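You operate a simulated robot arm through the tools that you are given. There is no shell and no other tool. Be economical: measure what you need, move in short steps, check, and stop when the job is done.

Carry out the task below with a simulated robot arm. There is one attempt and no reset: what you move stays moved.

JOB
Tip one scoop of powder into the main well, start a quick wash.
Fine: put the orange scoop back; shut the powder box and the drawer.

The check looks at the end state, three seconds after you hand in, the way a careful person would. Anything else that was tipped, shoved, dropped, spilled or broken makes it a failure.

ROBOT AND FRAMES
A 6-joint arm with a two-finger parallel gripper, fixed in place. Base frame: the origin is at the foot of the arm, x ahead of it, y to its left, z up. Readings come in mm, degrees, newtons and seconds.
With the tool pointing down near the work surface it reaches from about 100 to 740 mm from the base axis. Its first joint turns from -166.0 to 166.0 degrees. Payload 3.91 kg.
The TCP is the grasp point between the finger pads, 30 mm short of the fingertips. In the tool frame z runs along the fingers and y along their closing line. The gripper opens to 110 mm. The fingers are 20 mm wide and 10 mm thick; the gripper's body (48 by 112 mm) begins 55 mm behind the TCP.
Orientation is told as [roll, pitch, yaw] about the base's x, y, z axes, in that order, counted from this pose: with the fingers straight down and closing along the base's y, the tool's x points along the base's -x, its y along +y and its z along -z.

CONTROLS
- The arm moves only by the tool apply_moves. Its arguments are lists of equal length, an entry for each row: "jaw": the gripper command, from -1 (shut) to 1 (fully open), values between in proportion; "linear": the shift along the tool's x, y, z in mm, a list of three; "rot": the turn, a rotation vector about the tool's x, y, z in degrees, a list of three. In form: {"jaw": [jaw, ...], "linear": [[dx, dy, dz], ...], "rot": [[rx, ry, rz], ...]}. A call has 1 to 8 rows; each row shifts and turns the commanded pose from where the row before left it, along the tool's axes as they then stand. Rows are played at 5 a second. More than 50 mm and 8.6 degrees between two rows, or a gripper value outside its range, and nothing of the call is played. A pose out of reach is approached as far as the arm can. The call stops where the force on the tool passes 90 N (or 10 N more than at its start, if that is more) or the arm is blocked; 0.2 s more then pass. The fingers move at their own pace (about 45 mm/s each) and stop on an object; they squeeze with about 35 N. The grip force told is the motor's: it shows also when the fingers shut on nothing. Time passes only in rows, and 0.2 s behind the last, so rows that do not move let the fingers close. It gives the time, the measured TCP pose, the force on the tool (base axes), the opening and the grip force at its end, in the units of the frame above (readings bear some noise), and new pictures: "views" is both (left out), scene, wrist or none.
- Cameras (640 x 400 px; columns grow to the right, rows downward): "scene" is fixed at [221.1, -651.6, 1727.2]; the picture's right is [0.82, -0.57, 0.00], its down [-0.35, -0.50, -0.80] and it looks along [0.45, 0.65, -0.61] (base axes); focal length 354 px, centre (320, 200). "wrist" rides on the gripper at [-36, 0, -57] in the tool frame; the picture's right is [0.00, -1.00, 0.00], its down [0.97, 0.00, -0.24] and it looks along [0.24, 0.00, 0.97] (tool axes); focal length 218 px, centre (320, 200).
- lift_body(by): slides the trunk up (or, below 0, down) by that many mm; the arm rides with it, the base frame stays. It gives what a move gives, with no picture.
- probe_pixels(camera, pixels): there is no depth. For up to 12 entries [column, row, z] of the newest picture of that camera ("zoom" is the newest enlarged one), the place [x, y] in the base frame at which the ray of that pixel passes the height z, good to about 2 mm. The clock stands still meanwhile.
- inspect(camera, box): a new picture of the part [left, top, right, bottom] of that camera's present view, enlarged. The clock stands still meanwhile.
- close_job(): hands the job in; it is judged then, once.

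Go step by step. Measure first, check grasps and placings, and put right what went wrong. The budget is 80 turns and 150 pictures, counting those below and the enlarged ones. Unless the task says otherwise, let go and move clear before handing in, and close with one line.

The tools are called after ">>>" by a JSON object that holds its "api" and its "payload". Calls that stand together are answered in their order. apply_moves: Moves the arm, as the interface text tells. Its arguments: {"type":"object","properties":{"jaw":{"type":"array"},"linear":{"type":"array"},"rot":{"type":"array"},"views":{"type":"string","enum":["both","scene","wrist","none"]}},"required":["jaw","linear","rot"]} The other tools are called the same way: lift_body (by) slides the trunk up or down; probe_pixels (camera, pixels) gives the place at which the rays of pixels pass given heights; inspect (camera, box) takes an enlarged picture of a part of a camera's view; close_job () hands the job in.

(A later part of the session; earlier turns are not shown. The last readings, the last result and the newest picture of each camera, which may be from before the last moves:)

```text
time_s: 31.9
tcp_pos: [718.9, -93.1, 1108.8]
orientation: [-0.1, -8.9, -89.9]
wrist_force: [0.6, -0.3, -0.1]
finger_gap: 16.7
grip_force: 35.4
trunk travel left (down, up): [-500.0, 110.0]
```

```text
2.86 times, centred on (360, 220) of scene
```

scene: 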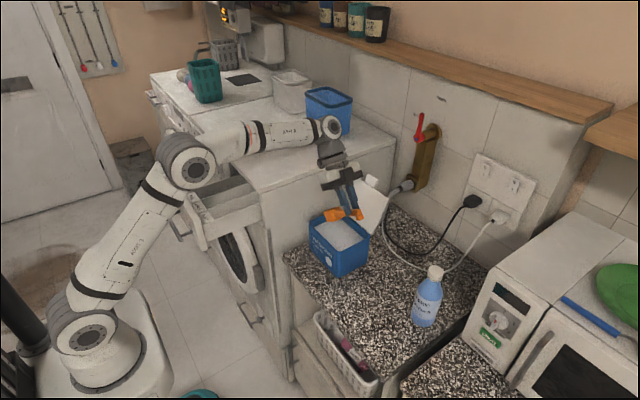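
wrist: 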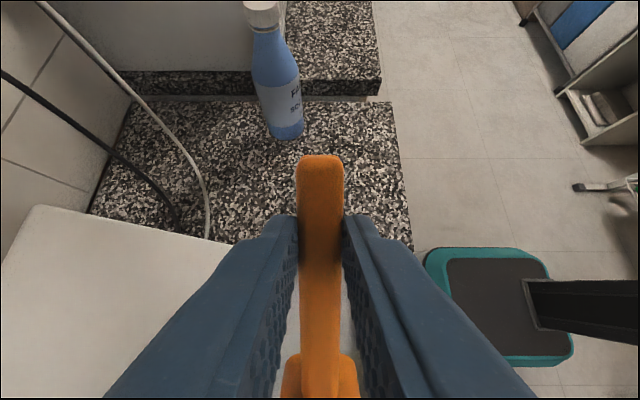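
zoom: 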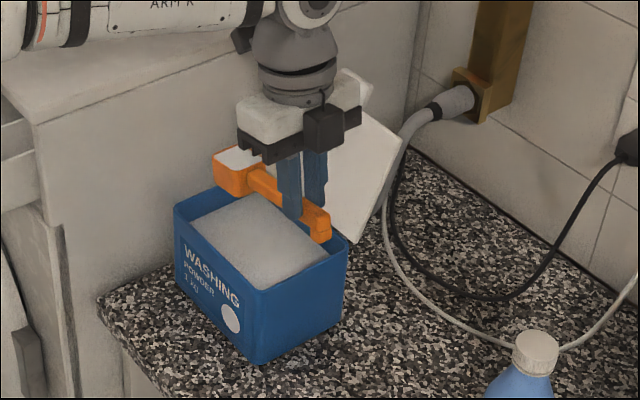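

The scoop came up level-full and the box surface is undisturbed. I'll level it fully and lift, then measure the drawer in the scene picture.

>>> {"api": "apply_moves", "payload": {"jaw": [-1, -1, -1, -1, -1, -1, -1, -1], "linear": [[0, 0, -25], [0, 0, -25], [0, 0, -25], [0, -30, -20], [0, -35, 0], [0, -35, 0], [0, -35, 0], [0, -35, 0]], "rot": [[0, 4.5, 0], [0, 4.5, 0], [0, 0, 0], [0, 0, 0], [0, 0, 0], [0, 0, 0], [0, 0, 0], [0, 0, 0]], "views": "none"}}

>>> {"api": "inspect", "payload": {"camera": "scene", "box": [140, 90, 380, 270]}}

```text
time_s: 33.7
tcp_pos: [548.2, -86.9, 1206.3]
orientation: [-0.1, -0.1, -89.9]
wrist_force: [0.1, 0.6, -1.1]
finger_gap: 16.9
grip_force: 34.9
trunk travel left (down, up): [-500.0, 110.0]
```

```text
2.22 times, centred on (260, 180) of scene
```

zoom: 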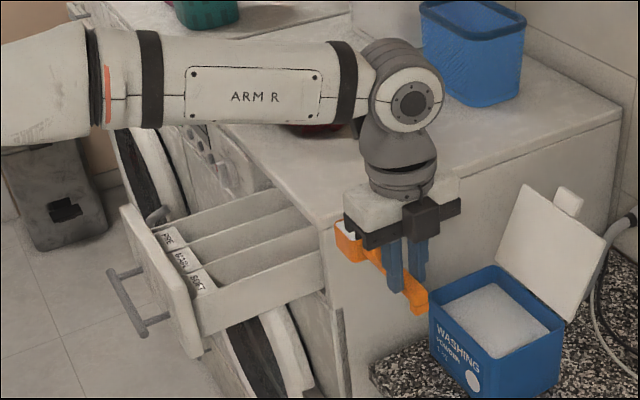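

The scoop is still level-full. I'll take a wrist picture here and probe the drawer from the enlarged scene picture.

>>> {"api": "probe_pixels", "payload": {"camera": "zoom", "pixels": [[184, 260, 1040], [184, 260, 1080], [201, 282, 1050], [201, 293, 1080], [169, 238, 1080], [121, 208, 1100], [121, 208, 1080], [186, 300, 1100], [186, 300, 1080], [330, 250, 1080], [270, 190, 1080], [186, 322, 1080]]}}

>>> {"api": "apply_moves", "payload": {"jaw": [-1, -1, -1], "linear": [[20, 0, -15], [20, 0, -15], [0, 0, 0]], "rot": [[0, 0, 0], [0, 0, 0], [0, 0, 0]], "views": "wrist"}}

```text
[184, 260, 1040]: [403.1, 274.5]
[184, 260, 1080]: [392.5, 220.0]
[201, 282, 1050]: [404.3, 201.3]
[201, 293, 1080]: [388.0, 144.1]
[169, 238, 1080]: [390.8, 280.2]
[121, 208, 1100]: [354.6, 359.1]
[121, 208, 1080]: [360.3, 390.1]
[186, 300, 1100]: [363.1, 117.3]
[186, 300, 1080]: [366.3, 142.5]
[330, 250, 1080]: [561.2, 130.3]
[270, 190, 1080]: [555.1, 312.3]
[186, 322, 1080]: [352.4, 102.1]
```

```text
time_s: 34.5
tcp_pos: [549.0, -48.1, 1236.2]
orientation: [0.0, 0.0, -89.9]
wrist_force: [0.4, 0.1, -0.4]
finger_gap: 16.7
grip_force: 35.4
trunk travel left (down, up): [-500.0, 110.0]
```

wrist: 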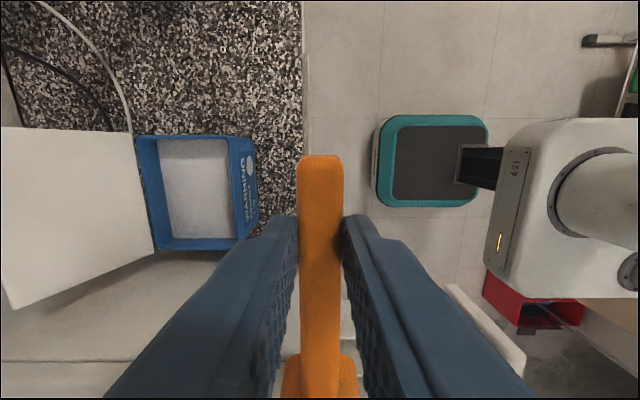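

From both views, the MAIN well spans y≈199–260 (centre 230), x≈400–540, walls ~1085, and the drawer front's top is ~1105 at x≈352–375. I'll carry the scoop over it to TCP (480,127).

>>> {"api": "apply_moves", "payload": {"jaw": [-1, -1, -1, -1, -1, -1, -1, -1], "linear": [[0, -35, 0], [0, -34, 0], [35, 0, 0], [35, 0, 0], [35, 0, 0], [35, 0, 0], [35, 0, 0], [0, 0, 20]], "rot": [[0, 0, 0], [0, 0, 0], [0, 0, 0], [0, 0, 0], [0, 0, 0], [0, 0, 0], [0, 0, 0], [0, 0, 0]], "views": "both"}}

>>> {"api": "inspect", "payload": {"camera": "scene", "box": [160, 110, 320, 270]}}

```text
time_s: 36.3
tcp_pos: [481.0, 128.6, 1214.3]
orientation: [-0.1, 0.0, -89.8]
wrist_force: [0.2, 0.1, -0.6]
finger_gap: 16.9
grip_force: 34.7
trunk travel left (down, up): [-500.0, 110.0]
```

scene: 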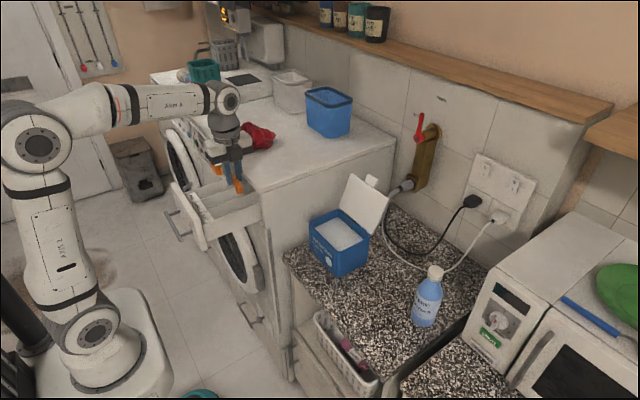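
wrist: 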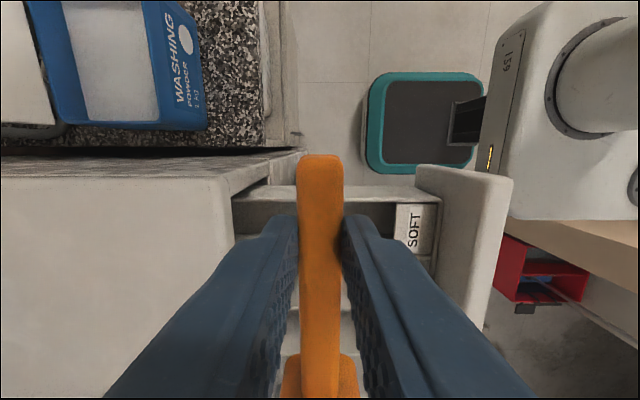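

```text
2.50 times, centred on (240, 190) of scene
```

zoom: 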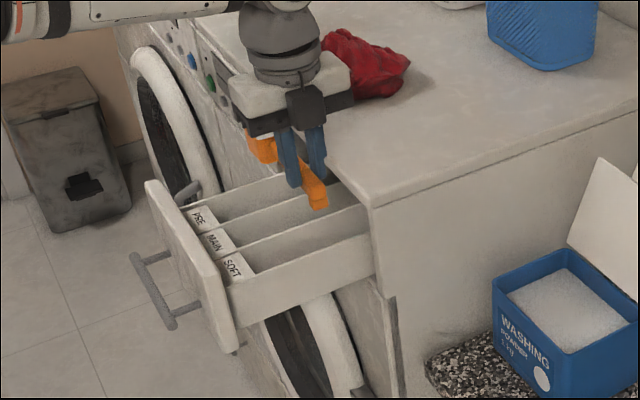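

The SOFT label probes to (388,170), confirming the geometry. I'll lower to z≈1150 and start the combined roll and nose-down tilt.

>>> {"api": "apply_moves", "payload": {"jaw": [-1, -1, -1], "linear": [[0, 0, 32], [0, 0, 32], [0, 0, 0]], "rot": [[0, 0, 0], [0, 0, 0], [0, 0, 0]], "views": "none"}}

>>> {"api": "inspect", "payload": {"camera": "scene", "box": [170, 130, 290, 250]}}

>>> {"api": "apply_moves", "payload": {"jaw": [-1, -1, -1, -1, -1, -1, -1], "linear": [[0, 0, -6.5], [-0.6, 0.7, -6.4], [-1.1, 1.4, -6.2], [-1.7, 2.1, -5.9], [-2.2, 2.7, -5.5], [-2.7, 3.2, -5], [-3.2, 3.5, -4.4]], "rot": [[-6.5, -5, -0.3], [-6.5, -4.9, -0.9], [-6.5, -4.8, -1.4], [-6.5, -4.6, -2], [-6.5, -4.4, -2.4], [-6.5, -4, -2.9], [-6.5, -3.7, -3.3]], "views": "both"}}

>>> {"api": "inspect", "payload": {"camera": "scene", "box": [170, 130, 290, 250]}}

```text
time_s: 37.1
tcp_pos: [480.5, 128.7, 1149.4]
orientation: [-0.1, -0.1, -89.9]
wrist_force: [-0.2, 0.9, -1.2]
finger_gap: 16.9
grip_force: 35.0
trunk travel left (down, up): [-500.0, 110.0]
```

```text
3.33 times, centred on (230, 190) of scene
```

zoom: 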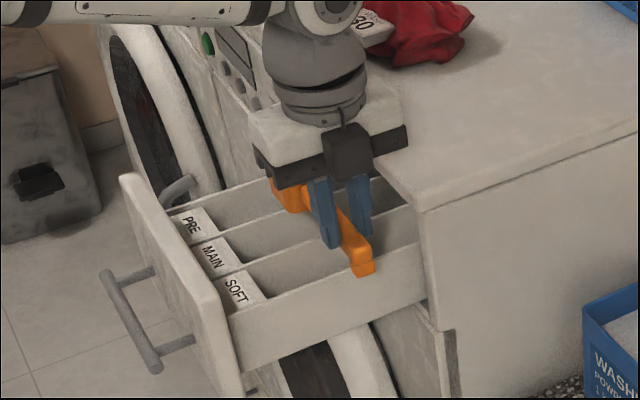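

```text
time_s: 38.7
tcp_pos: [479.4, 127.9, 1196.1]
orientation: [45.5, -34.9, -89.8]
wrist_force: [-0.9, 0.2, -0.4]
finger_gap: 16.8
grip_force: 35.4
trunk travel left (down, up): [-500.0, 110.0]
```

scene: 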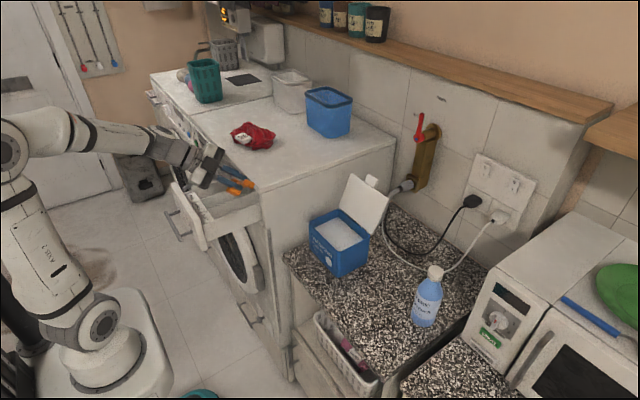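
wrist: 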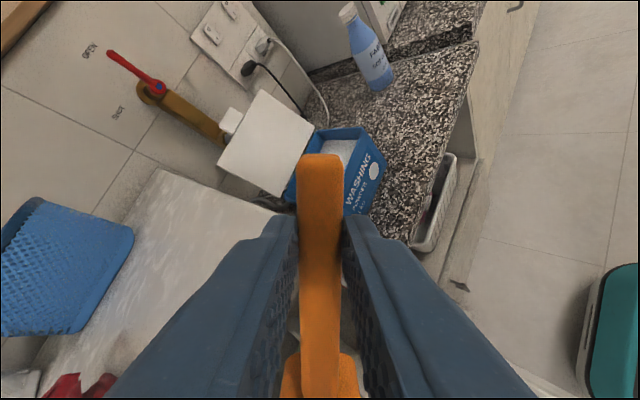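

```text
3.33 times, centred on (230, 190) of scene
```

zoom: 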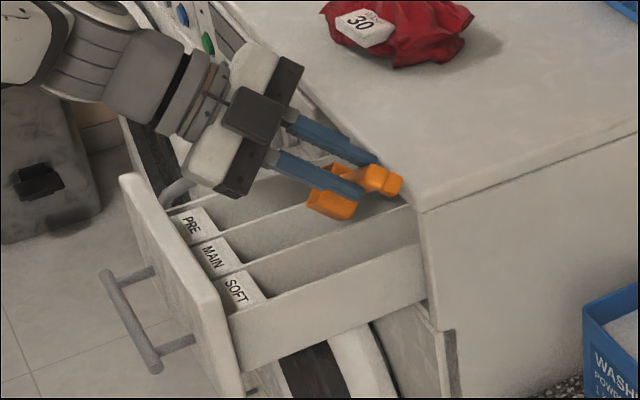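

The bowl hangs over the MAIN well with no visible powder elsewhere. I'll continue the roll past 90°.

>>> {"api": "apply_moves", "payload": {"jaw": [-1, -1, -1, -1, -1, -1, -1], "linear": [[0, 0, 0], [0, 0, 0], [0, 0, 0], [0, 0, 0], [0, 0, 0], [0, 0, 0], [0, 0, 0]], "rot": [[-8, 0, 0], [-8, 0, 0], [-8, 0, 0], [-8, 0, 0], [-8, 0, 0], [-8, 0, 0], [0, 0, 0]], "views": "none"}}

>>> {"api": "inspect", "payload": {"camera": "scene", "box": [150, 110, 290, 250]}}

```text
time_s: 40.3
tcp_pos: [410.5, 143.5, 1371.7]
orientation: [92.6, -35.4, -89.4]
wrist_force: [0.2, 0.4, -0.3]
finger_gap: 16.8
grip_force: 34.5
out of reach, approached as far as the arm can: row 3, 4, 5, 6
trunk travel left (down, up): [-500.0, 110.0]
```

```text
2.86 times, centred on (220, 180) of scene
```

zoom: 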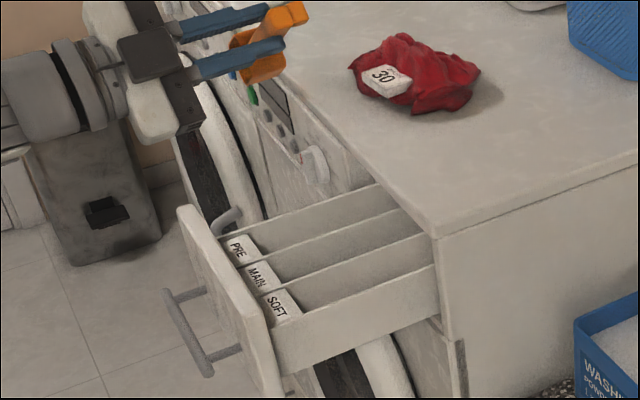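

The roll went out of reach and the tool rose to z≈1372. I need to see where the powder is now.

>>> {"api": "inspect", "payload": {"camera": "scene", "box": [210, 170, 260, 230]}}

>>> {"api": "inspect", "payload": {"camera": "scene", "box": [215, 100, 265, 150]}}

>>> {"api": "apply_moves", "payload": {"jaw": [-1], "linear": [[0, 0, 0]], "rot": [[0, 0, 0]], "views": "both"}}

```text
6.67 times, centred on (235, 200) of scene
```

zoom: 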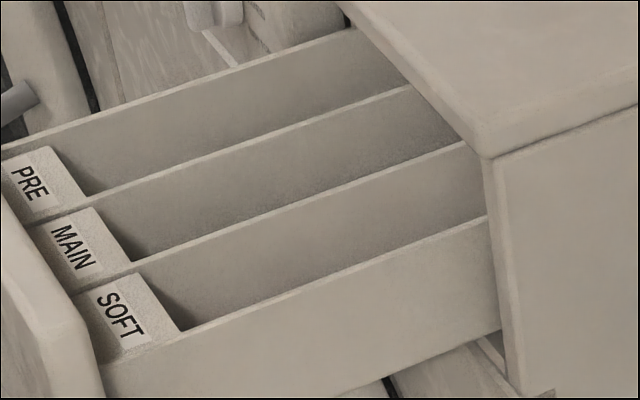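

```text
8.00 times, centred on (240, 125) of scene
```

zoom: 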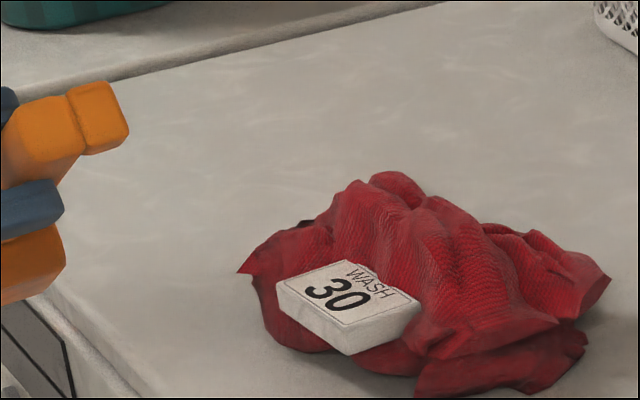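

```text
time_s: 40.7
tcp_pos: [410.2, 142.8, 1371.5]
orientation: [92.6, -35.4, -89.5]
wrist_force: [-0.5, 0.2, -0.5]
finger_gap: 16.7
grip_force: 35.0
trunk travel left (down, up): [-500.0, 110.0]
```

scene: 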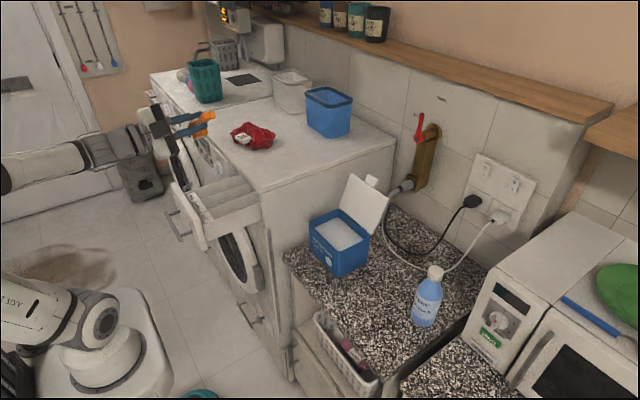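
wrist: 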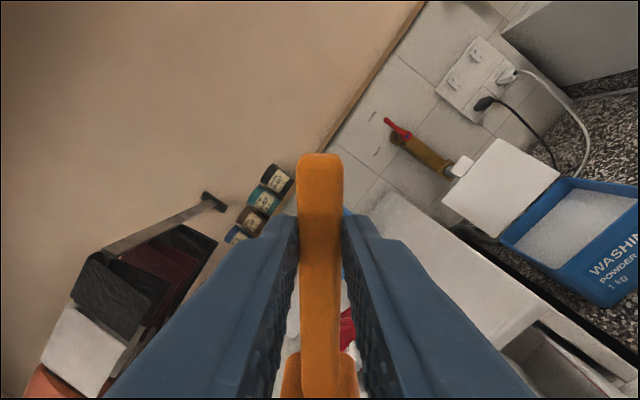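

No spilled powder is visible on the washer or floor. I'll roll the scoop back upright at this height, then look straight down into the wells and the bowl.

>>> {"api": "apply_moves", "payload": {"jaw": [-1, -1, -1, -1, -1, -1, -1, -1], "linear": [[0, 0, 0], [0, 0, 0], [0, 0, 0], [0, 0, 0], [0, 0, 0], [0, 0, 0], [0, 0, 0], [0, 0, 0]], "rot": [[8.4, 0, 0], [8.4, 0, 0], [8.4, 0, 0], [8.4, 0, 0], [8.4, 0, 0], [8.4, 0, 0], [8.4, 0, 0], [8.4, 0, 0]], "views": "none"}}

>>> {"api": "apply_moves", "payload": {"jaw": [-1, -1, -1, -1, -1, -1, -1, -1], "linear": [[0, 0, 0], [0, 0, 0], [0, 0, 0], [0, 0, 0], [0, 0, 0], [0, 0, 0], [0, 0, 0], [0, 0, 0]], "rot": [[8.4, 0, 0], [8.4, 0, 0], [8.4, 0, 0], [0, 8, 0], [0, 8, 0], [0, 8, 0], [0, 8, 0], [0, 3.4, 0]], "views": "both"}}

>>> {"api": "inspect", "payload": {"camera": "scene", "box": [160, 60, 320, 220]}}

```text
time_s: 42.5
tcp_pos: [412.3, 143.6, 1370.8]
orientation: [26.0, -34.9, -89.7]
wrist_force: [-0.3, -0.1, 0.1]
finger_gap: 17.0
grip_force: 34.9
trunk travel left (down, up): [-500.0, 110.0]
```

```text
time_s: 44.3
tcp_pos: [410.0, 143.6, 1371.5]
orientation: [0.9, 0.6, -89.2]
wrist_force: [0.2, -0.6, -0.4]
finger_gap: 16.8
grip_force: 35.2
trunk travel left (down, up): [-500.0, 110.0]
```

scene: 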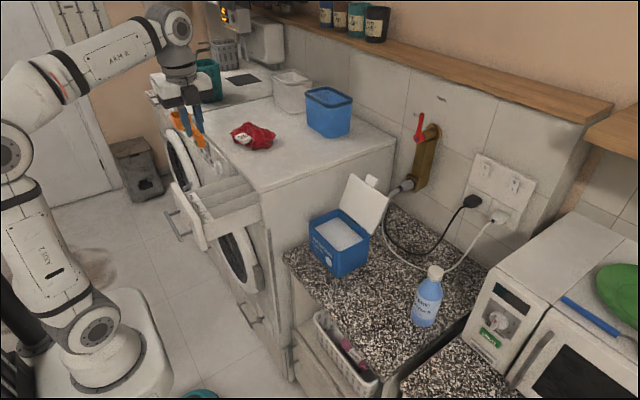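
wrist: 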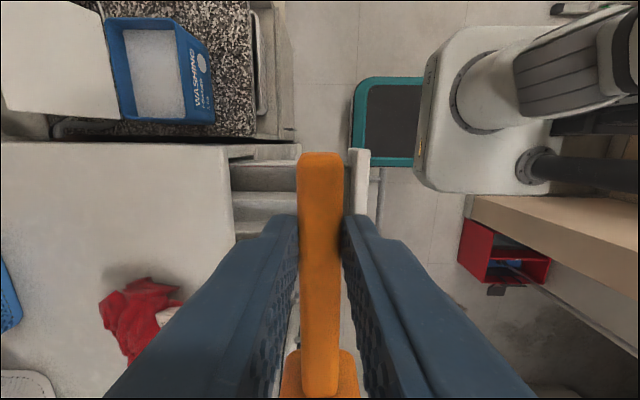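

```text
2.50 times, centred on (240, 140) of scene
```

zoom: 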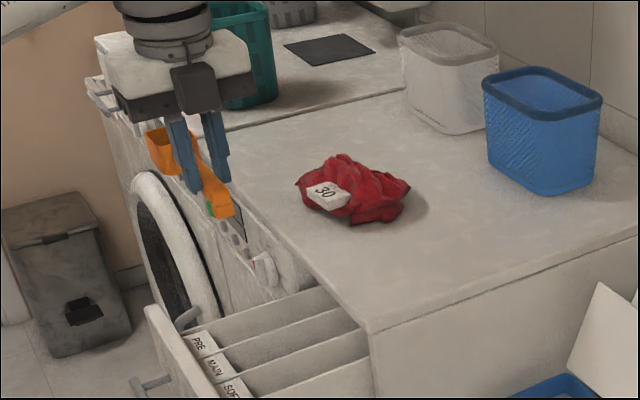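

The bowl is empty. To see where the powder went, I'll move above the washer top so the wells appear unobstructed in the wrist view.

>>> {"api": "apply_moves", "payload": {"jaw": [-1, -1, -1, -1, -1, -1], "linear": [[23, 42, 0], [23, 42, 0], [23, 42, 0], [23, 42, 0], [23, 42, 0], [0, 0, 0]], "rot": [[0, 0, 0], [0, 0, 0], [0, 0, 0], [0, 0, 0], [0, 0, 0], [0, 0, 0]], "views": "wrist"}}

>>> {"api": "inspect", "payload": {"camera": "wrist", "box": [340, 80, 500, 230]}}

```text
time_s: 45.7
tcp_pos: [603.4, 254.6, 1355.2]
orientation: [0.9, 0.5, -89.2]
wrist_force: [-0.6, 0.0, -0.6]
finger_gap: 16.6
grip_force: 35.1
out of reach, approached as far as the arm can: row 5
trunk travel left (down, up): [-500.0, 110.0]
```

wrist: 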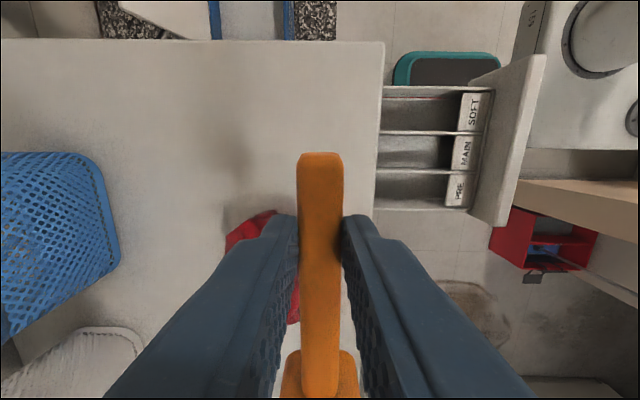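

```text
2.67 times, centred on (420, 155) of wrist
```

zoom: 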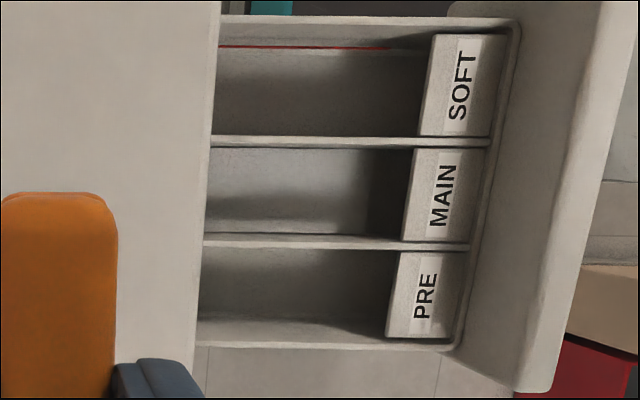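

The MAIN well floor now shows a light powder layer, while PRE and SOFT are dark and clean. Next I'll carry the scoop back above its original spot.

>>> {"api": "apply_moves", "payload": {"jaw": [-1, -1, -1, -1, -1, -1, -1, -1], "linear": [[-47, 0, 10], [-47, 0, 10], [-47, 0, 10], [-47, 0, 10], [-47, 0, 10], [-47, 0, 10], [-47, 0, 10], [-47, 0, 10]], "rot": [[0.9, -0.5, 0.8], [0, 0, 0], [0, 0, 0], [0, 0, 0], [0, 0, 0], [0, 0, 0], [0, 0, 0], [0, 0, 0]], "views": "none"}}

>>> {"api": "apply_moves", "payload": {"jaw": [-1, -1, -1, -1, -1], "linear": [[-47, 10, 10], [-47, 10, 10], [-47, 15, 0], [0, 20, 0], [0, 0, 0]], "rot": [[0, 0, 0], [0, 0, 0], [0, 0, 0], [0, 0, 0], [0, 0, 0]], "views": "none"}}

>>> {"api": "lift_body", "payload": {"by": -150}}

```text
time_s: 47.5
tcp_pos: [608.6, -124.9, 1279.1]
orientation: [-0.1, 0.0, -90.0]
wrist_force: [-0.1, 0.2, -0.6]
finger_gap: 16.8
grip_force: 35.2
trunk travel left (down, up): [-500.0, 110.0]
```

```text
time_s: 48.7
tcp_pos: [661.9, -262.9, 1256.6]
orientation: [0.0, 0.0, -90.0]
wrist_force: [-0.4, 1.1, -0.8]
finger_gap: 16.7
grip_force: 34.9
trunk travel left (down, up): [-500.0, 110.0]
```

```text
time_s: 50.5
tcp_pos: [661.4, -262.6, 1107.5]
orientation: [-0.1, 0.0, -90.0]
wrist_force: [-0.7, -0.7, 0.0]
finger_gap: 16.7
grip_force: 35.3
trunk travel left (down, up): [-350.0, 260.0]
```

TCP is at (661,−263,1107), straight over the original spot. I'll lower to z≈929 and check before releasing.

>>> {"api": "apply_moves", "payload": {"jaw": [-1, -1, -1, -1, -1, -1], "linear": [[0, 0, 45], [0, 0, 45], [0, 0, 45], [0, 0, 30], [0, 0, 13], [0, 0, 0]], "rot": [[0, 0, 0], [0, 0, 0], [0, 0, 0], [0, 0, 0], [0, 0, 0], [0, 0, 0]], "views": "none"}}

>>> {"api": "inspect", "payload": {"camera": "scene", "box": [310, 230, 430, 350]}}

```text
time_s: 51.9
tcp_pos: [661.1, -263.7, 931.2]
orientation: [-0.2, 0.0, -90.0]
wrist_force: [0.7, 1.0, -0.8]
finger_gap: 16.4
grip_force: 34.7
trunk travel left (down, up): [-350.0, 260.0]
```

```text
3.33 times, centred on (370, 290) of scene
```

zoom: 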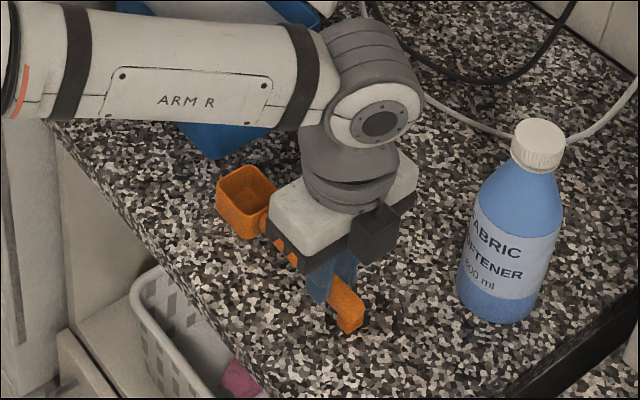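

The empty scoop is about 3 mm above its original height. I'll lower it 2.5 mm, release to half-open and rise.

>>> {"api": "apply_moves", "payload": {"jaw": [-1, -1, -0.4, -0.2, -0.2, -0.2, -0.2, -0.2], "linear": [[0, 0, 2.5], [0, 0, 0], [0, 0, 0], [0, 0, 0], [0, 0, 0], [0, 0, -40], [0, 0, -45], [0, 0, -45]], "rot": [[0, 0, 0], [0, 0, 0], [0, 0, 0], [0, 0, 0], [0, 0, 0], [0, 0, 0], [0, 0, 0], [0, 0, 0]], "views": "both"}}

```text
time_s: 53.7
tcp_pos: [662.6, -262.0, 1054.1]
orientation: [-0.1, 0.0, -90.0]
wrist_force: [-0.5, -0.5, -0.5]
finger_gap: 43.8
grip_force: 0.0
trunk travel left (down, up): [-350.0, 260.0]
```

scene: 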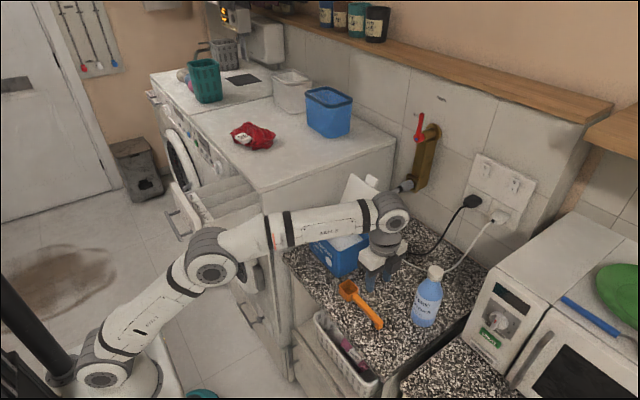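
wrist: 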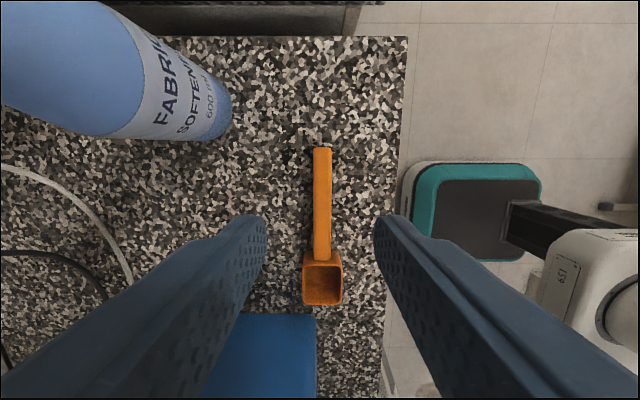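

The scoop is back where it was, upright. Now the lid: its top edge is about (835, y −105…65, z≈1110), leaning back ~20°, so I'll raise the trunk, shut the fingers, yaw back to 0 and pitch forward to hook over its top.

>>> {"api": "lift_body", "payload": {"by": 150}}

>>> {"api": "apply_moves", "payload": {"jaw": [-1, -1, -1, -1, -1, -1, -1, -1], "linear": [[0, -40, 0], [0, -40, 0], [0, -40, 0], [0, 0, 0], [0, 0, 0], [0, 0, 0], [0, 0, 0], [0, 0, 0]], "rot": [[0, 0, 0], [0, 0, -8], [0, 0, -8], [0, 0, -8.5], [0, 0, -8.5], [0, 0, -8.5], [0, 0, -8.5], [0, 0, -8.5]], "views": "none"}}

>>> {"api": "apply_moves", "payload": {"jaw": [-1, -1, -1, -1, -1, -1, -1, -1], "linear": [[0, 0, 0], [0, 0, 0], [0, 0, 0], [0, 0, 0], [0, 0, 0], [0, 0, 0], [0, 0, 0], [0, 0, 0]], "rot": [[0, 0, -8.5], [0, 0, -8.5], [0, 0, -8.5], [0, 0, -6], [0, -8, 0], [0, -8, 0], [0, -8, 0], [0, -8, 0]], "views": "both"}}

>>> {"api": "inspect", "payload": {"camera": "scene", "box": [300, 150, 440, 290]}}

```text
time_s: 55.4
tcp_pos: [663.4, -262.2, 1205.0]
orientation: [0.0, 0.0, -90.0]
wrist_force: [0.3, 0.0, 0.0]
finger_gap: 43.9
grip_force: 0.2
trunk travel left (down, up): [-500.0, 110.0]
```

```text
time_s: 57.2
tcp_pos: [544.2, -266.9, 1204.8]
orientation: [-0.1, 0.1, -31.5]
wrist_force: [0.9, 0.0, 0.0]
finger_gap: 0.0
grip_force: 34.9
trunk travel left (down, up): [-500.0, 110.0]
```

```text
time_s: 59.0
tcp_pos: [542.8, -266.9, 1204.5]
orientation: [-0.1, -32.2, 0.0]
wrist_force: [0.2, -0.1, -0.3]
finger_gap: 0.0
grip_force: 35.2
trunk travel left (down, up): [-500.0, 110.0]
```

scene: 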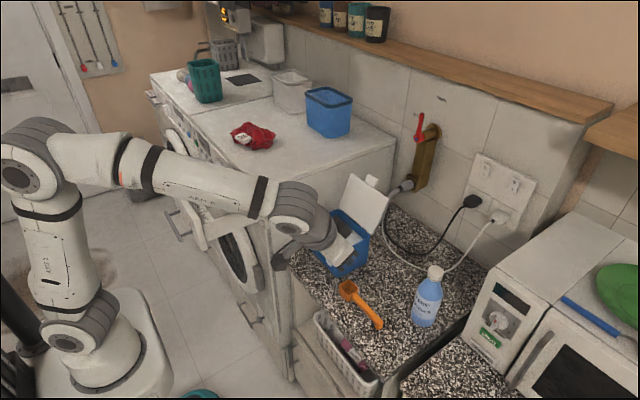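
wrist: 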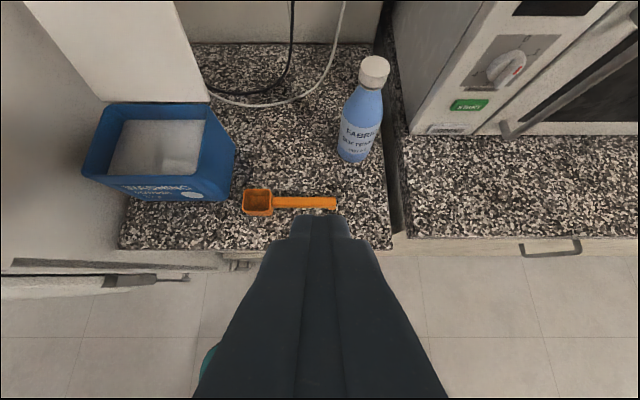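

```text
2.86 times, centred on (370, 220) of scene
```

zoom: 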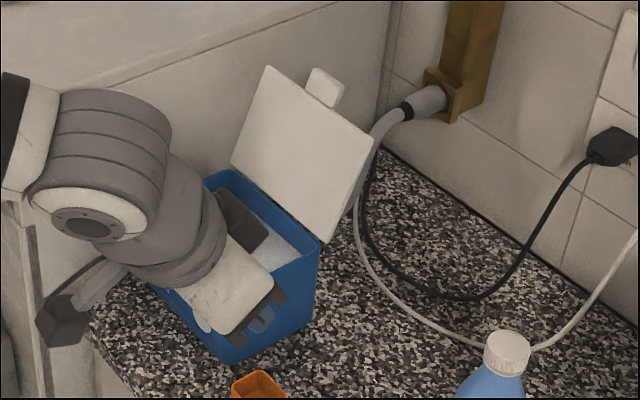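

Triangulation puts the lid's top corner at (834,−100,1109) and the hinge at (790,1000). I'll pitch to 45° and fly over the lid's top at a safe height, away from the tab.

>>> {"api": "apply_moves", "payload": {"jaw": [-1, -1, -1, -1, -1, -1, -1, -1], "linear": [[0, 45, 0], [0, 45, 0], [0, 45, 0], [0, 45, 0], [-28, 17, 28], [-34, 0, 34], [-34, 0, 34], [-34, 0, 34]], "rot": [[0, -6.4, 0], [0, -6.4, 0], [0, 0, 0], [0, 0, 0], [0, 0, 0], [0, 0, 0], [0, 0, 0], [0, 0, 0]], "views": "none"}}

>>> {"api": "apply_moves", "payload": {"jaw": [-1, -1, -1, -1], "linear": [[-34, 0, 34], [-34, 0, 34], [-24, 0, 24], [0, 0, 0]], "rot": [[0, 0, 0], [0, 0, 0], [0, 0, 0], [0, 0, 0]], "views": "both"}}

```text
time_s: 60.8
tcp_pos: [730.5, -70.3, 1202.9]
orientation: [-0.1, -44.7, -0.1]
wrist_force: [0.1, -0.3, 0.1]
finger_gap: 0.0
grip_force: 34.9
trunk travel left (down, up): [-500.0, 110.0]
```

```text
time_s: 61.8
tcp_pos: [858.4, -70.0, 1204.0]
orientation: [0.0, -44.7, -0.1]
wrist_force: [-0.2, 0.3, -0.2]
finger_gap: 0.0
grip_force: 35.3
trunk travel left (down, up): [-500.0, 110.0]
```

scene: 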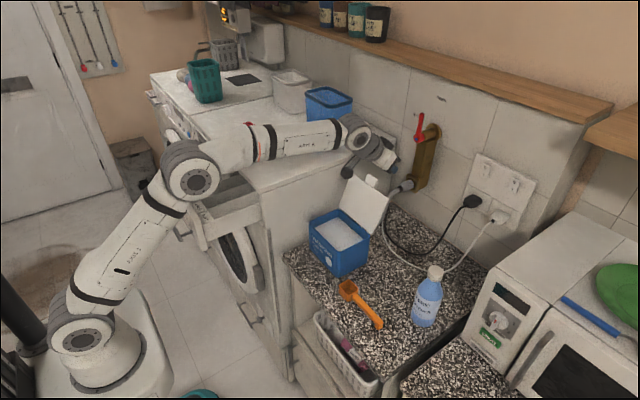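
wrist: 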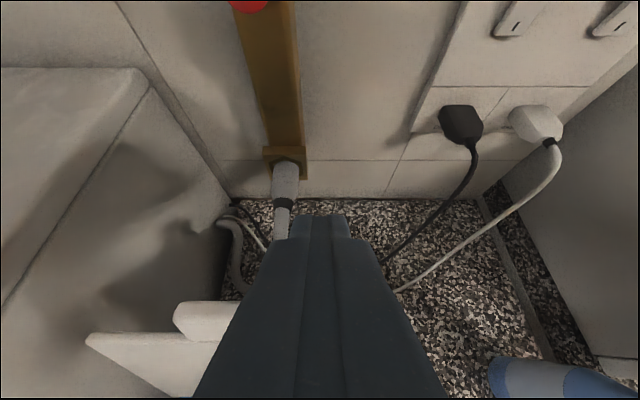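

The tip is beyond the lid (its tab at wrist (210,320)) and the hose is well behind. I'll lower about 95 mm behind the top edge.

>>> {"api": "apply_moves", "payload": {"jaw": [-1, -1, -1, -1, -1], "linear": [[16.7, 0, 16.9], [16.7, 0, 16.9], [16.7, 0, 16.9], [16.7, 0, 16.9], [0, 0, 0]], "rot": [[0, 0, 0], [0, 0, 0], [0, 0, 0], [0, 0, 0], [0, 0, 0]], "views": "wrist"}}

>>> {"api": "inspect", "payload": {"camera": "scene", "box": [300, 100, 440, 240]}}

```text
time_s: 63.0
tcp_pos: [859.0, -71.5, 1114.5]
orientation: [-0.2, -45.4, 0.0]
wrist_force: [11.2, -2.0, 24.8]
finger_gap: 0.2
grip_force: 34.5
trunk travel left (down, up): [-500.0, 110.0]
```

wrist: 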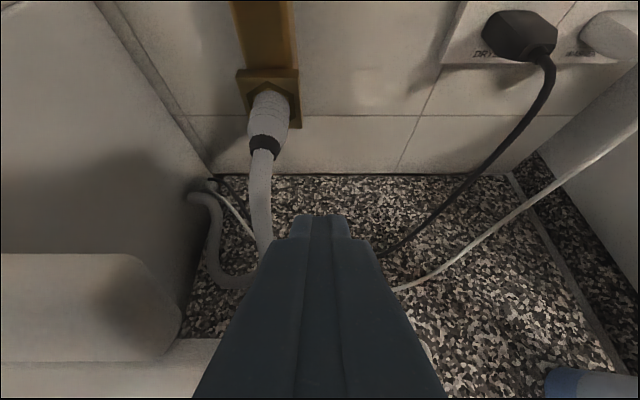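

```text
2.86 times, centred on (370, 170) of scene
```

zoom: 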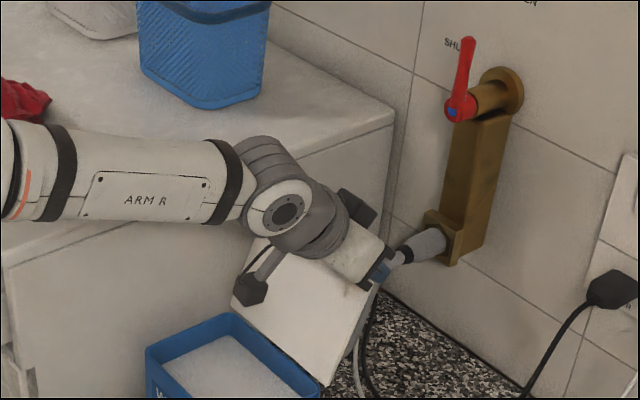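

There's a 25 N contact: the sloped finger underside is resting on the lid's edge. I'll back off up and outward, then use a steeper pitch so only the tip is behind the lid.

>>> {"api": "apply_moves", "payload": {"jaw": [-1, -1, -1, -1], "linear": [[-14, 0, -14], [-7, 0, 7], [0, 0, 0], [0, 0, 0]], "rot": [[0, 0, 0], [0, 0, 0], [0, 8, 0], [0, 7, 0]], "views": "both"}}

>>> {"api": "inspect", "payload": {"camera": "scene", "box": [300, 120, 440, 290]}}

```text
time_s: 64.0
tcp_pos: [868.1, -71.0, 1127.4]
orientation: [0.1, -29.6, 0.1]
wrist_force: [-0.6, 0.3, 0.5]
finger_gap: 0.0
grip_force: 34.8
trunk travel left (down, up): [-500.0, 110.0]
```

scene: 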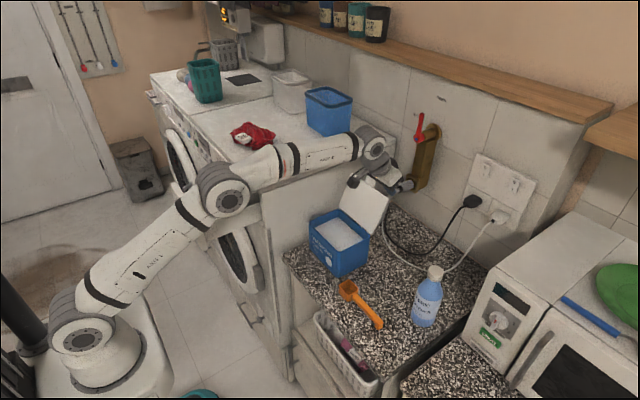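
wrist: 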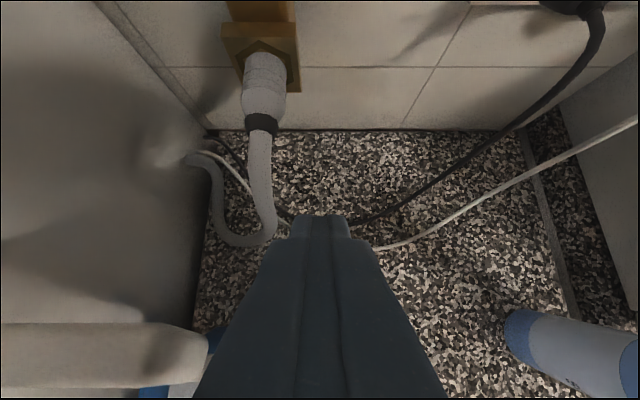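

```text
2.35 times, centred on (370, 205) of scene
```

zoom: 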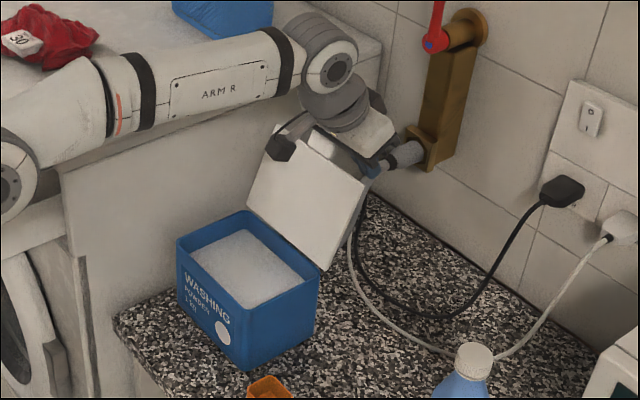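

No contact now and the fingertip is behind the lid. I'll lower 12 mm and pull toward the robot in small steps, watching force.

>>> {"api": "apply_moves", "payload": {"jaw": [-1, -1, -1, -1, -1, -1], "linear": [[5.9, 0, 10.4], [8.7, 0, -4.9], [8.7, 0, -4.9], [8.7, 0, -4.9], [8.7, 0, -4.9], [0, 0, 0]], "rot": [[0, 0, 0], [0, 0, 0], [0, 0, 0], [0, 0, 0], [0, 0, 0], [0, 0, 0]], "views": "none"}}

>>> {"api": "inspect", "payload": {"camera": "scene", "box": [300, 150, 440, 290]}}

```text
time_s: 65.4
tcp_pos: [827.4, -70.2, 1116.7]
orientation: [0.1, -29.8, 0.0]
wrist_force: [-1.0, 0.0, 0.0]
finger_gap: 0.0
grip_force: 35.0
trunk travel left (down, up): [-500.0, 110.0]
```

```text
2.86 times, centred on (370, 220) of scene
```

zoom: 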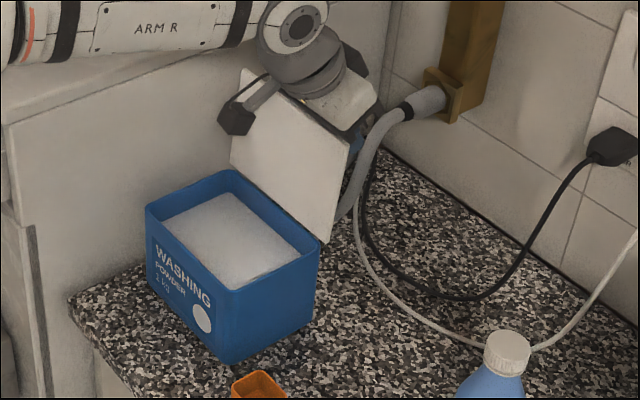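

The lid is following the finger and the box has not moved. I'll continue pulling past vertical.

>>> {"api": "apply_moves", "payload": {"jaw": [-1, -1, -1, -1, -1, -1, -1, -1], "linear": [[8.7, 0, -4.9], [8.7, 0, -4.9], [8.7, 0, -4.9], [8.7, 0, -4.9], [10.1, 0, -4.6], [10.1, 0, -4.6], [10.1, 0, -4.6], [0, 0, 0]], "rot": [[0, 0, 0], [0, 0, 0], [0, 0, 0], [0, 0, 0], [0, 0, 0], [0, 0, 0], [0, 0, 0], [0, 0, 0]], "views": "none"}}

>>> {"api": "inspect", "payload": {"camera": "scene", "box": [300, 150, 440, 290]}}

```text
time_s: 67.2
tcp_pos: [754.5, -70.9, 1112.9]
orientation: [0.0, -29.7, 0.0]
wrist_force: [0.1, 0.2, -0.3]
finger_gap: 0.0
grip_force: 35.0
trunk travel left (down, up): [-500.0, 110.0]
```

```text
2.86 times, centred on (370, 220) of scene
```

zoom: 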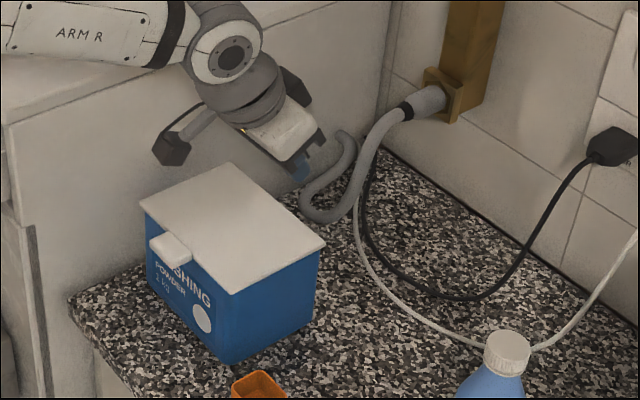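

The lid is shut. Next is the drawer: I'll rise, retreat to x≈250, and come in front of the drawer with the tool pitched forward.

>>> {"api": "apply_moves", "payload": {"jaw": [-1, -1, -1, -1, -1, -1, -1, -1], "linear": [[-22, 0, -39], [-22, 0, -39], [40, 0, -23], [40, 0, -23], [40, 0, -23], [40, 0, -23], [40, 0, -23], [40, 0, -23]], "rot": [[0, 0, 0], [0, 0, 0], [0, 0, 0], [0, 0, 0], [0, 0, 0], [0, 0, 0], [0, 0, 0], [0, 0, 0]], "views": "none"}}

>>> {"api": "apply_moves", "payload": {"jaw": [-1, -1, -1, -1, -1, -1, -1, -1], "linear": [[40, 0, -23], [40, 0, -23], [40, 0, -23], [40, 0, -23], [40, 0, -23], [0, 45, 0], [0, 45, 0], [0, 45, 0]], "rot": [[0, 0, 0], [0, 0, 0], [0, 0, 0], [0, 0, 0], [0, 0, 0], [0, -8, 0], [0, -8, 0], [0, -8, 0]], "views": "none"}}

>>> {"api": "apply_moves", "payload": {"jaw": [-1, -1, -1, -1], "linear": [[0, 45, 0], [0, 45, 0], [0, 45, 0], [0, 0, 0]], "rot": [[0, -8, 0], [0, -8, 0], [0, -8, 0], [0, 0, 0]], "views": "both"}}

```text
time_s: 69.0
tcp_pos: [480.1, -71.1, 1203.1]
orientation: [0.0, -29.9, 0.0]
wrist_force: [0.4, -0.4, 0.1]
finger_gap: 0.0
grip_force: 34.7
trunk travel left (down, up): [-500.0, 110.0]
```

```text
time_s: 70.3
tcp_pos: [279.3, -37.9, 1164.2]
orientation: [7.5, -21.9, 6.5]
wrist_force: [0.7, 0.2, -0.4]
finger_gap: 0.0
grip_force: 35.1
trunk travel left (down, up): [-500.0, 110.0]
stopped in row 6: the arm was blocked; the commanded pose is now the measured one
```

```text
time_s: 70.8
tcp_pos: [283.4, -51.7, 1134.3]
orientation: [10.8, -21.4, -15.2]
wrist_force: [-0.4, 0.0, -0.6]
finger_gap: 0.0
grip_force: 34.8
out of reach, approached as far as the arm can: row 2
trunk travel left (down, up): [-500.0, 110.0]
stopped in row 2: the arm was blocked; the commanded pose is now the measured one
```

scene: 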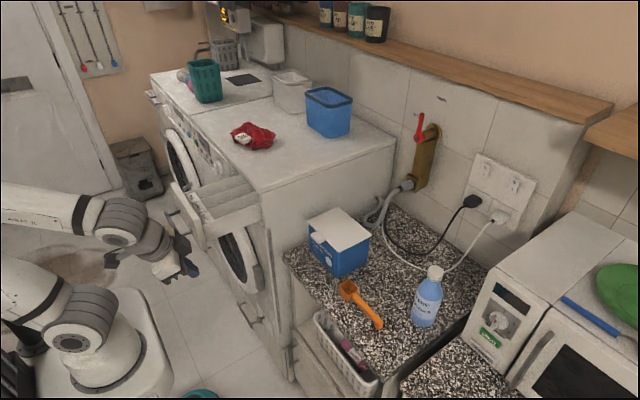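
wrist: 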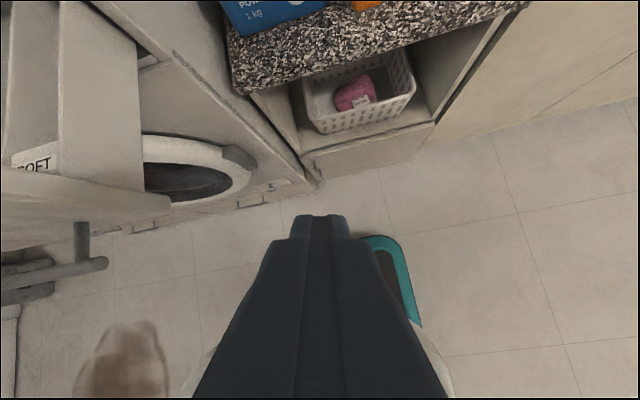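

The arm folded too close to its own base and was blocked (no tool force, nothing touched). I'll move outward and up, straighten the tool, and push the drawer tool-down instead.

>>> {"api": "apply_moves", "payload": {"jaw": [-1, -1, -1, -1, -1, -1, -1, -1], "linear": [[-35, 0, -30], [-35, 0, -30], [-25, 0, -30], [-10, 0, -40], [0, 0, -40], [0, 0, 0], [0, 0, 0], [0, 0, 0]], "rot": [[5.4, 0, 0], [5.4, 0, 0], [0, 8, 0], [0, 8, 0], [0, 5.4, 0], [0, 0, -8], [0, 0, -7.2], [0, 0, 0]], "views": "none"}}

```text
time_s: 72.7
tcp_pos: [329.9, -72.1, 1338.1]
orientation: [-0.3, -0.6, 0.3]
wrist_force: [-0.1, -0.3, 1.0]
finger_gap: 0.0
grip_force: 35.3
trunk travel left (down, up): [-500.0, 110.0]
```

Straight again at (330,−72,1338). I'll move to y≈231 above the drawer front and look down to locate panel and handle.

>>> {"api": "apply_moves", "payload": {"jaw": [-1, -1, -1, -1, -1, -1, -1, -1], "linear": [[0, 43, 0], [0, 43, 0], [0, 43, 0], [0, 43, 0], [0, 43, 0], [0, 44, 0], [10, 44, 0], [0, 0, 0]], "rot": [[0, 0, 0], [0, 0, 0], [0, 0, 0], [0, 0, 0], [0, 0, 0], [0, 0, 0], [0, 0, 0], [0, 0, 0]], "views": "both"}}

```text
time_s: 74.5
tcp_pos: [317.4, 231.0, 1336.7]
orientation: [-0.2, -0.6, 0.2]
wrist_force: [0.2, -0.2, 0.3]
finger_gap: 0.3
grip_force: 35.1
trunk travel left (down, up): [-500.0, 110.0]
```

scene: 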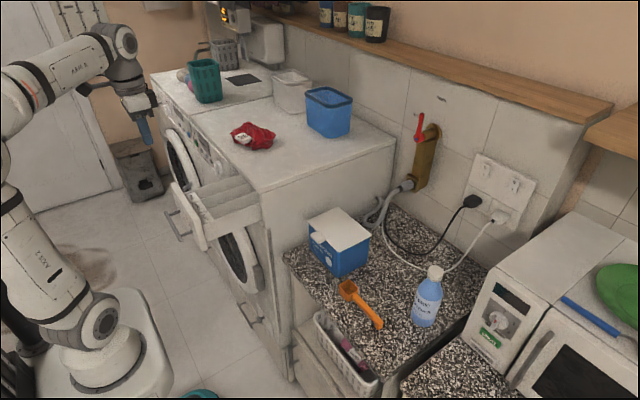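
wrist: 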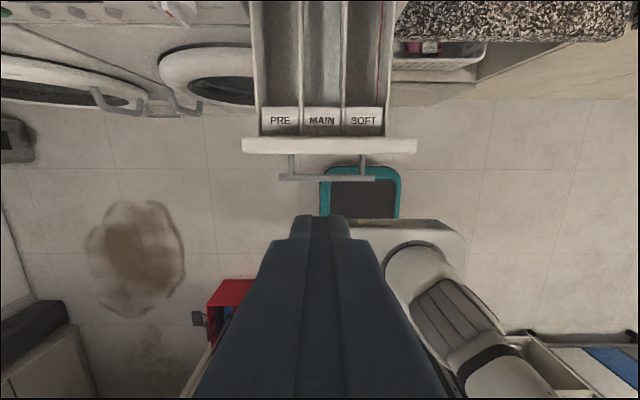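

The panel's front face is at x≈345 (y 105–332), with the handle bar at x≈303, z≈1048. I'll descend at (325,218) between handle and panel to tip height ~1068.

>>> {"api": "apply_moves", "payload": {"jaw": [-1, -1, -1, -1, -1, -1, -1], "linear": [[-8, -13, 20], [0, 0, 45], [0, 0, 45], [0, 0, 45], [0, 0, 45], [0, 0, 38], [0, 0, 0]], "rot": [[0, 0.6, 0], [0, 0, 0], [0, 0, 0], [0, 0, 0], [0, 0, 0], [0, 0, 0], [0, 0, 0]], "views": "wrist"}}

>>> {"api": "inspect", "payload": {"camera": "scene", "box": [130, 120, 290, 280]}}

```text
time_s: 76.0
tcp_pos: [328.7, 217.9, 1098.3]
orientation: [-0.3, 0.0, 0.3]
wrist_force: [0.3, 1.1, 0.3]
finger_gap: 0.0
grip_force: 34.4
trunk travel left (down, up): [-500.0, 110.0]
```

wrist: 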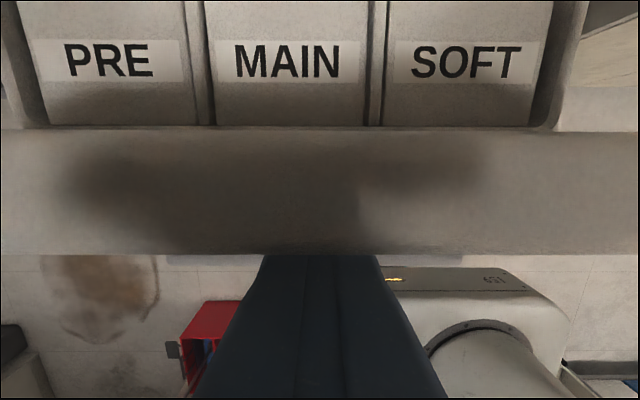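

```text
2.50 times, centred on (210, 200) of scene
```

zoom: 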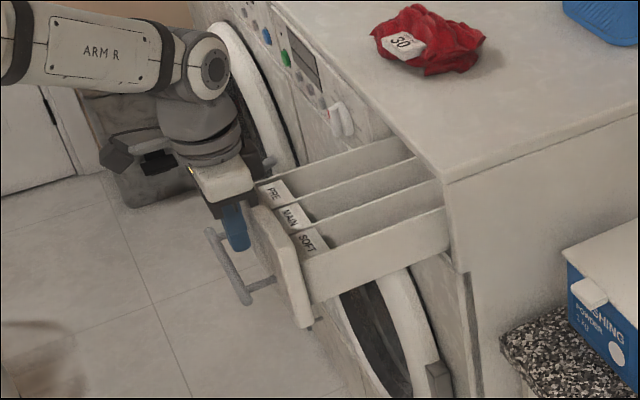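

The finger stands between panel and handle. I'll push the drawer in along +x.

>>> {"api": "apply_moves", "payload": {"jaw": [-1, -1, -1, -1, -1, -1, -1, -1], "linear": [[-15, 0, 0], [-22, 0, 0], [-22, 0, 0], [-22, 0, 0], [-22, 0, 0], [-22, 0, 0], [-22, 0, 0], [0, 0, 0]], "rot": [[0, 0, 0], [0, 0, 0], [0, 0, 0], [0, 0, 0], [0, 0, 0], [0, 0, 0], [0, 0, 0], [0, 0, 0]], "views": "none"}}

>>> {"api": "inspect", "payload": {"camera": "scene", "box": [130, 120, 290, 280]}}

```text
time_s: 77.8
tcp_pos: [475.7, 217.2, 1098.8]
orientation: [-0.3, 0.1, 0.3]
wrist_force: [0.5, -1.3, 0.5]
finger_gap: 0.0
grip_force: 35.5
trunk travel left (down, up): [-500.0, 110.0]
```

```text
2.50 times, centred on (210, 200) of scene
```

zoom: 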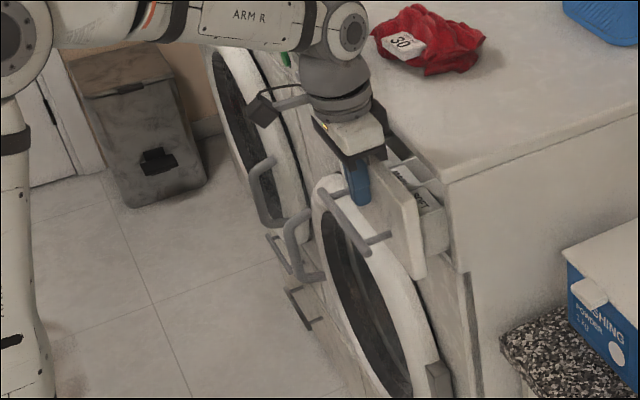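

It slides freely with about 35 mm to go. Pushing on in smaller steps.

>>> {"api": "apply_moves", "payload": {"jaw": [-1, -1, -1, -1, -1, -1], "linear": [[-10, 0, 0], [-10, 0, 0], [-8, 0, 0], [-6, 0, 0], [-6, 0, 0], [0, 0, 0]], "rot": [[0, 0, 0], [0, 0, 0], [0, 0, 0], [0, 0, 0], [0, 0, 0], [0, 0, 0]], "views": "none"}}

>>> {"api": "inspect", "payload": {"camera": "scene", "box": [170, 120, 290, 240]}}

```text
time_s: 79.2
tcp_pos: [514.9, 217.6, 1098.3]
orientation: [-0.3, 0.0, 0.1]
wrist_force: [0.2, -0.1, 0.6]
finger_gap: 0.0
grip_force: 35.2
trunk travel left (down, up): [-500.0, 110.0]
```

```text
3.33 times, centred on (230, 180) of scene
```

zoom: 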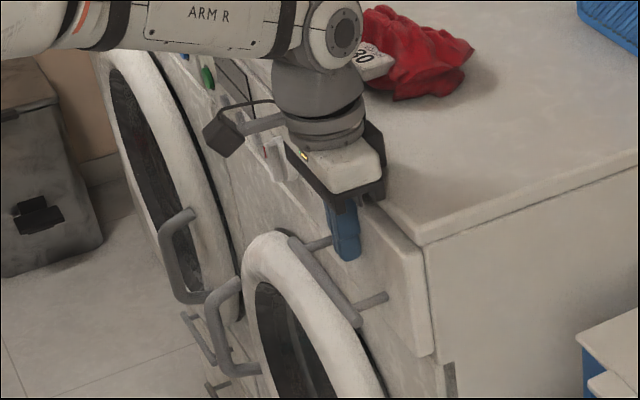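

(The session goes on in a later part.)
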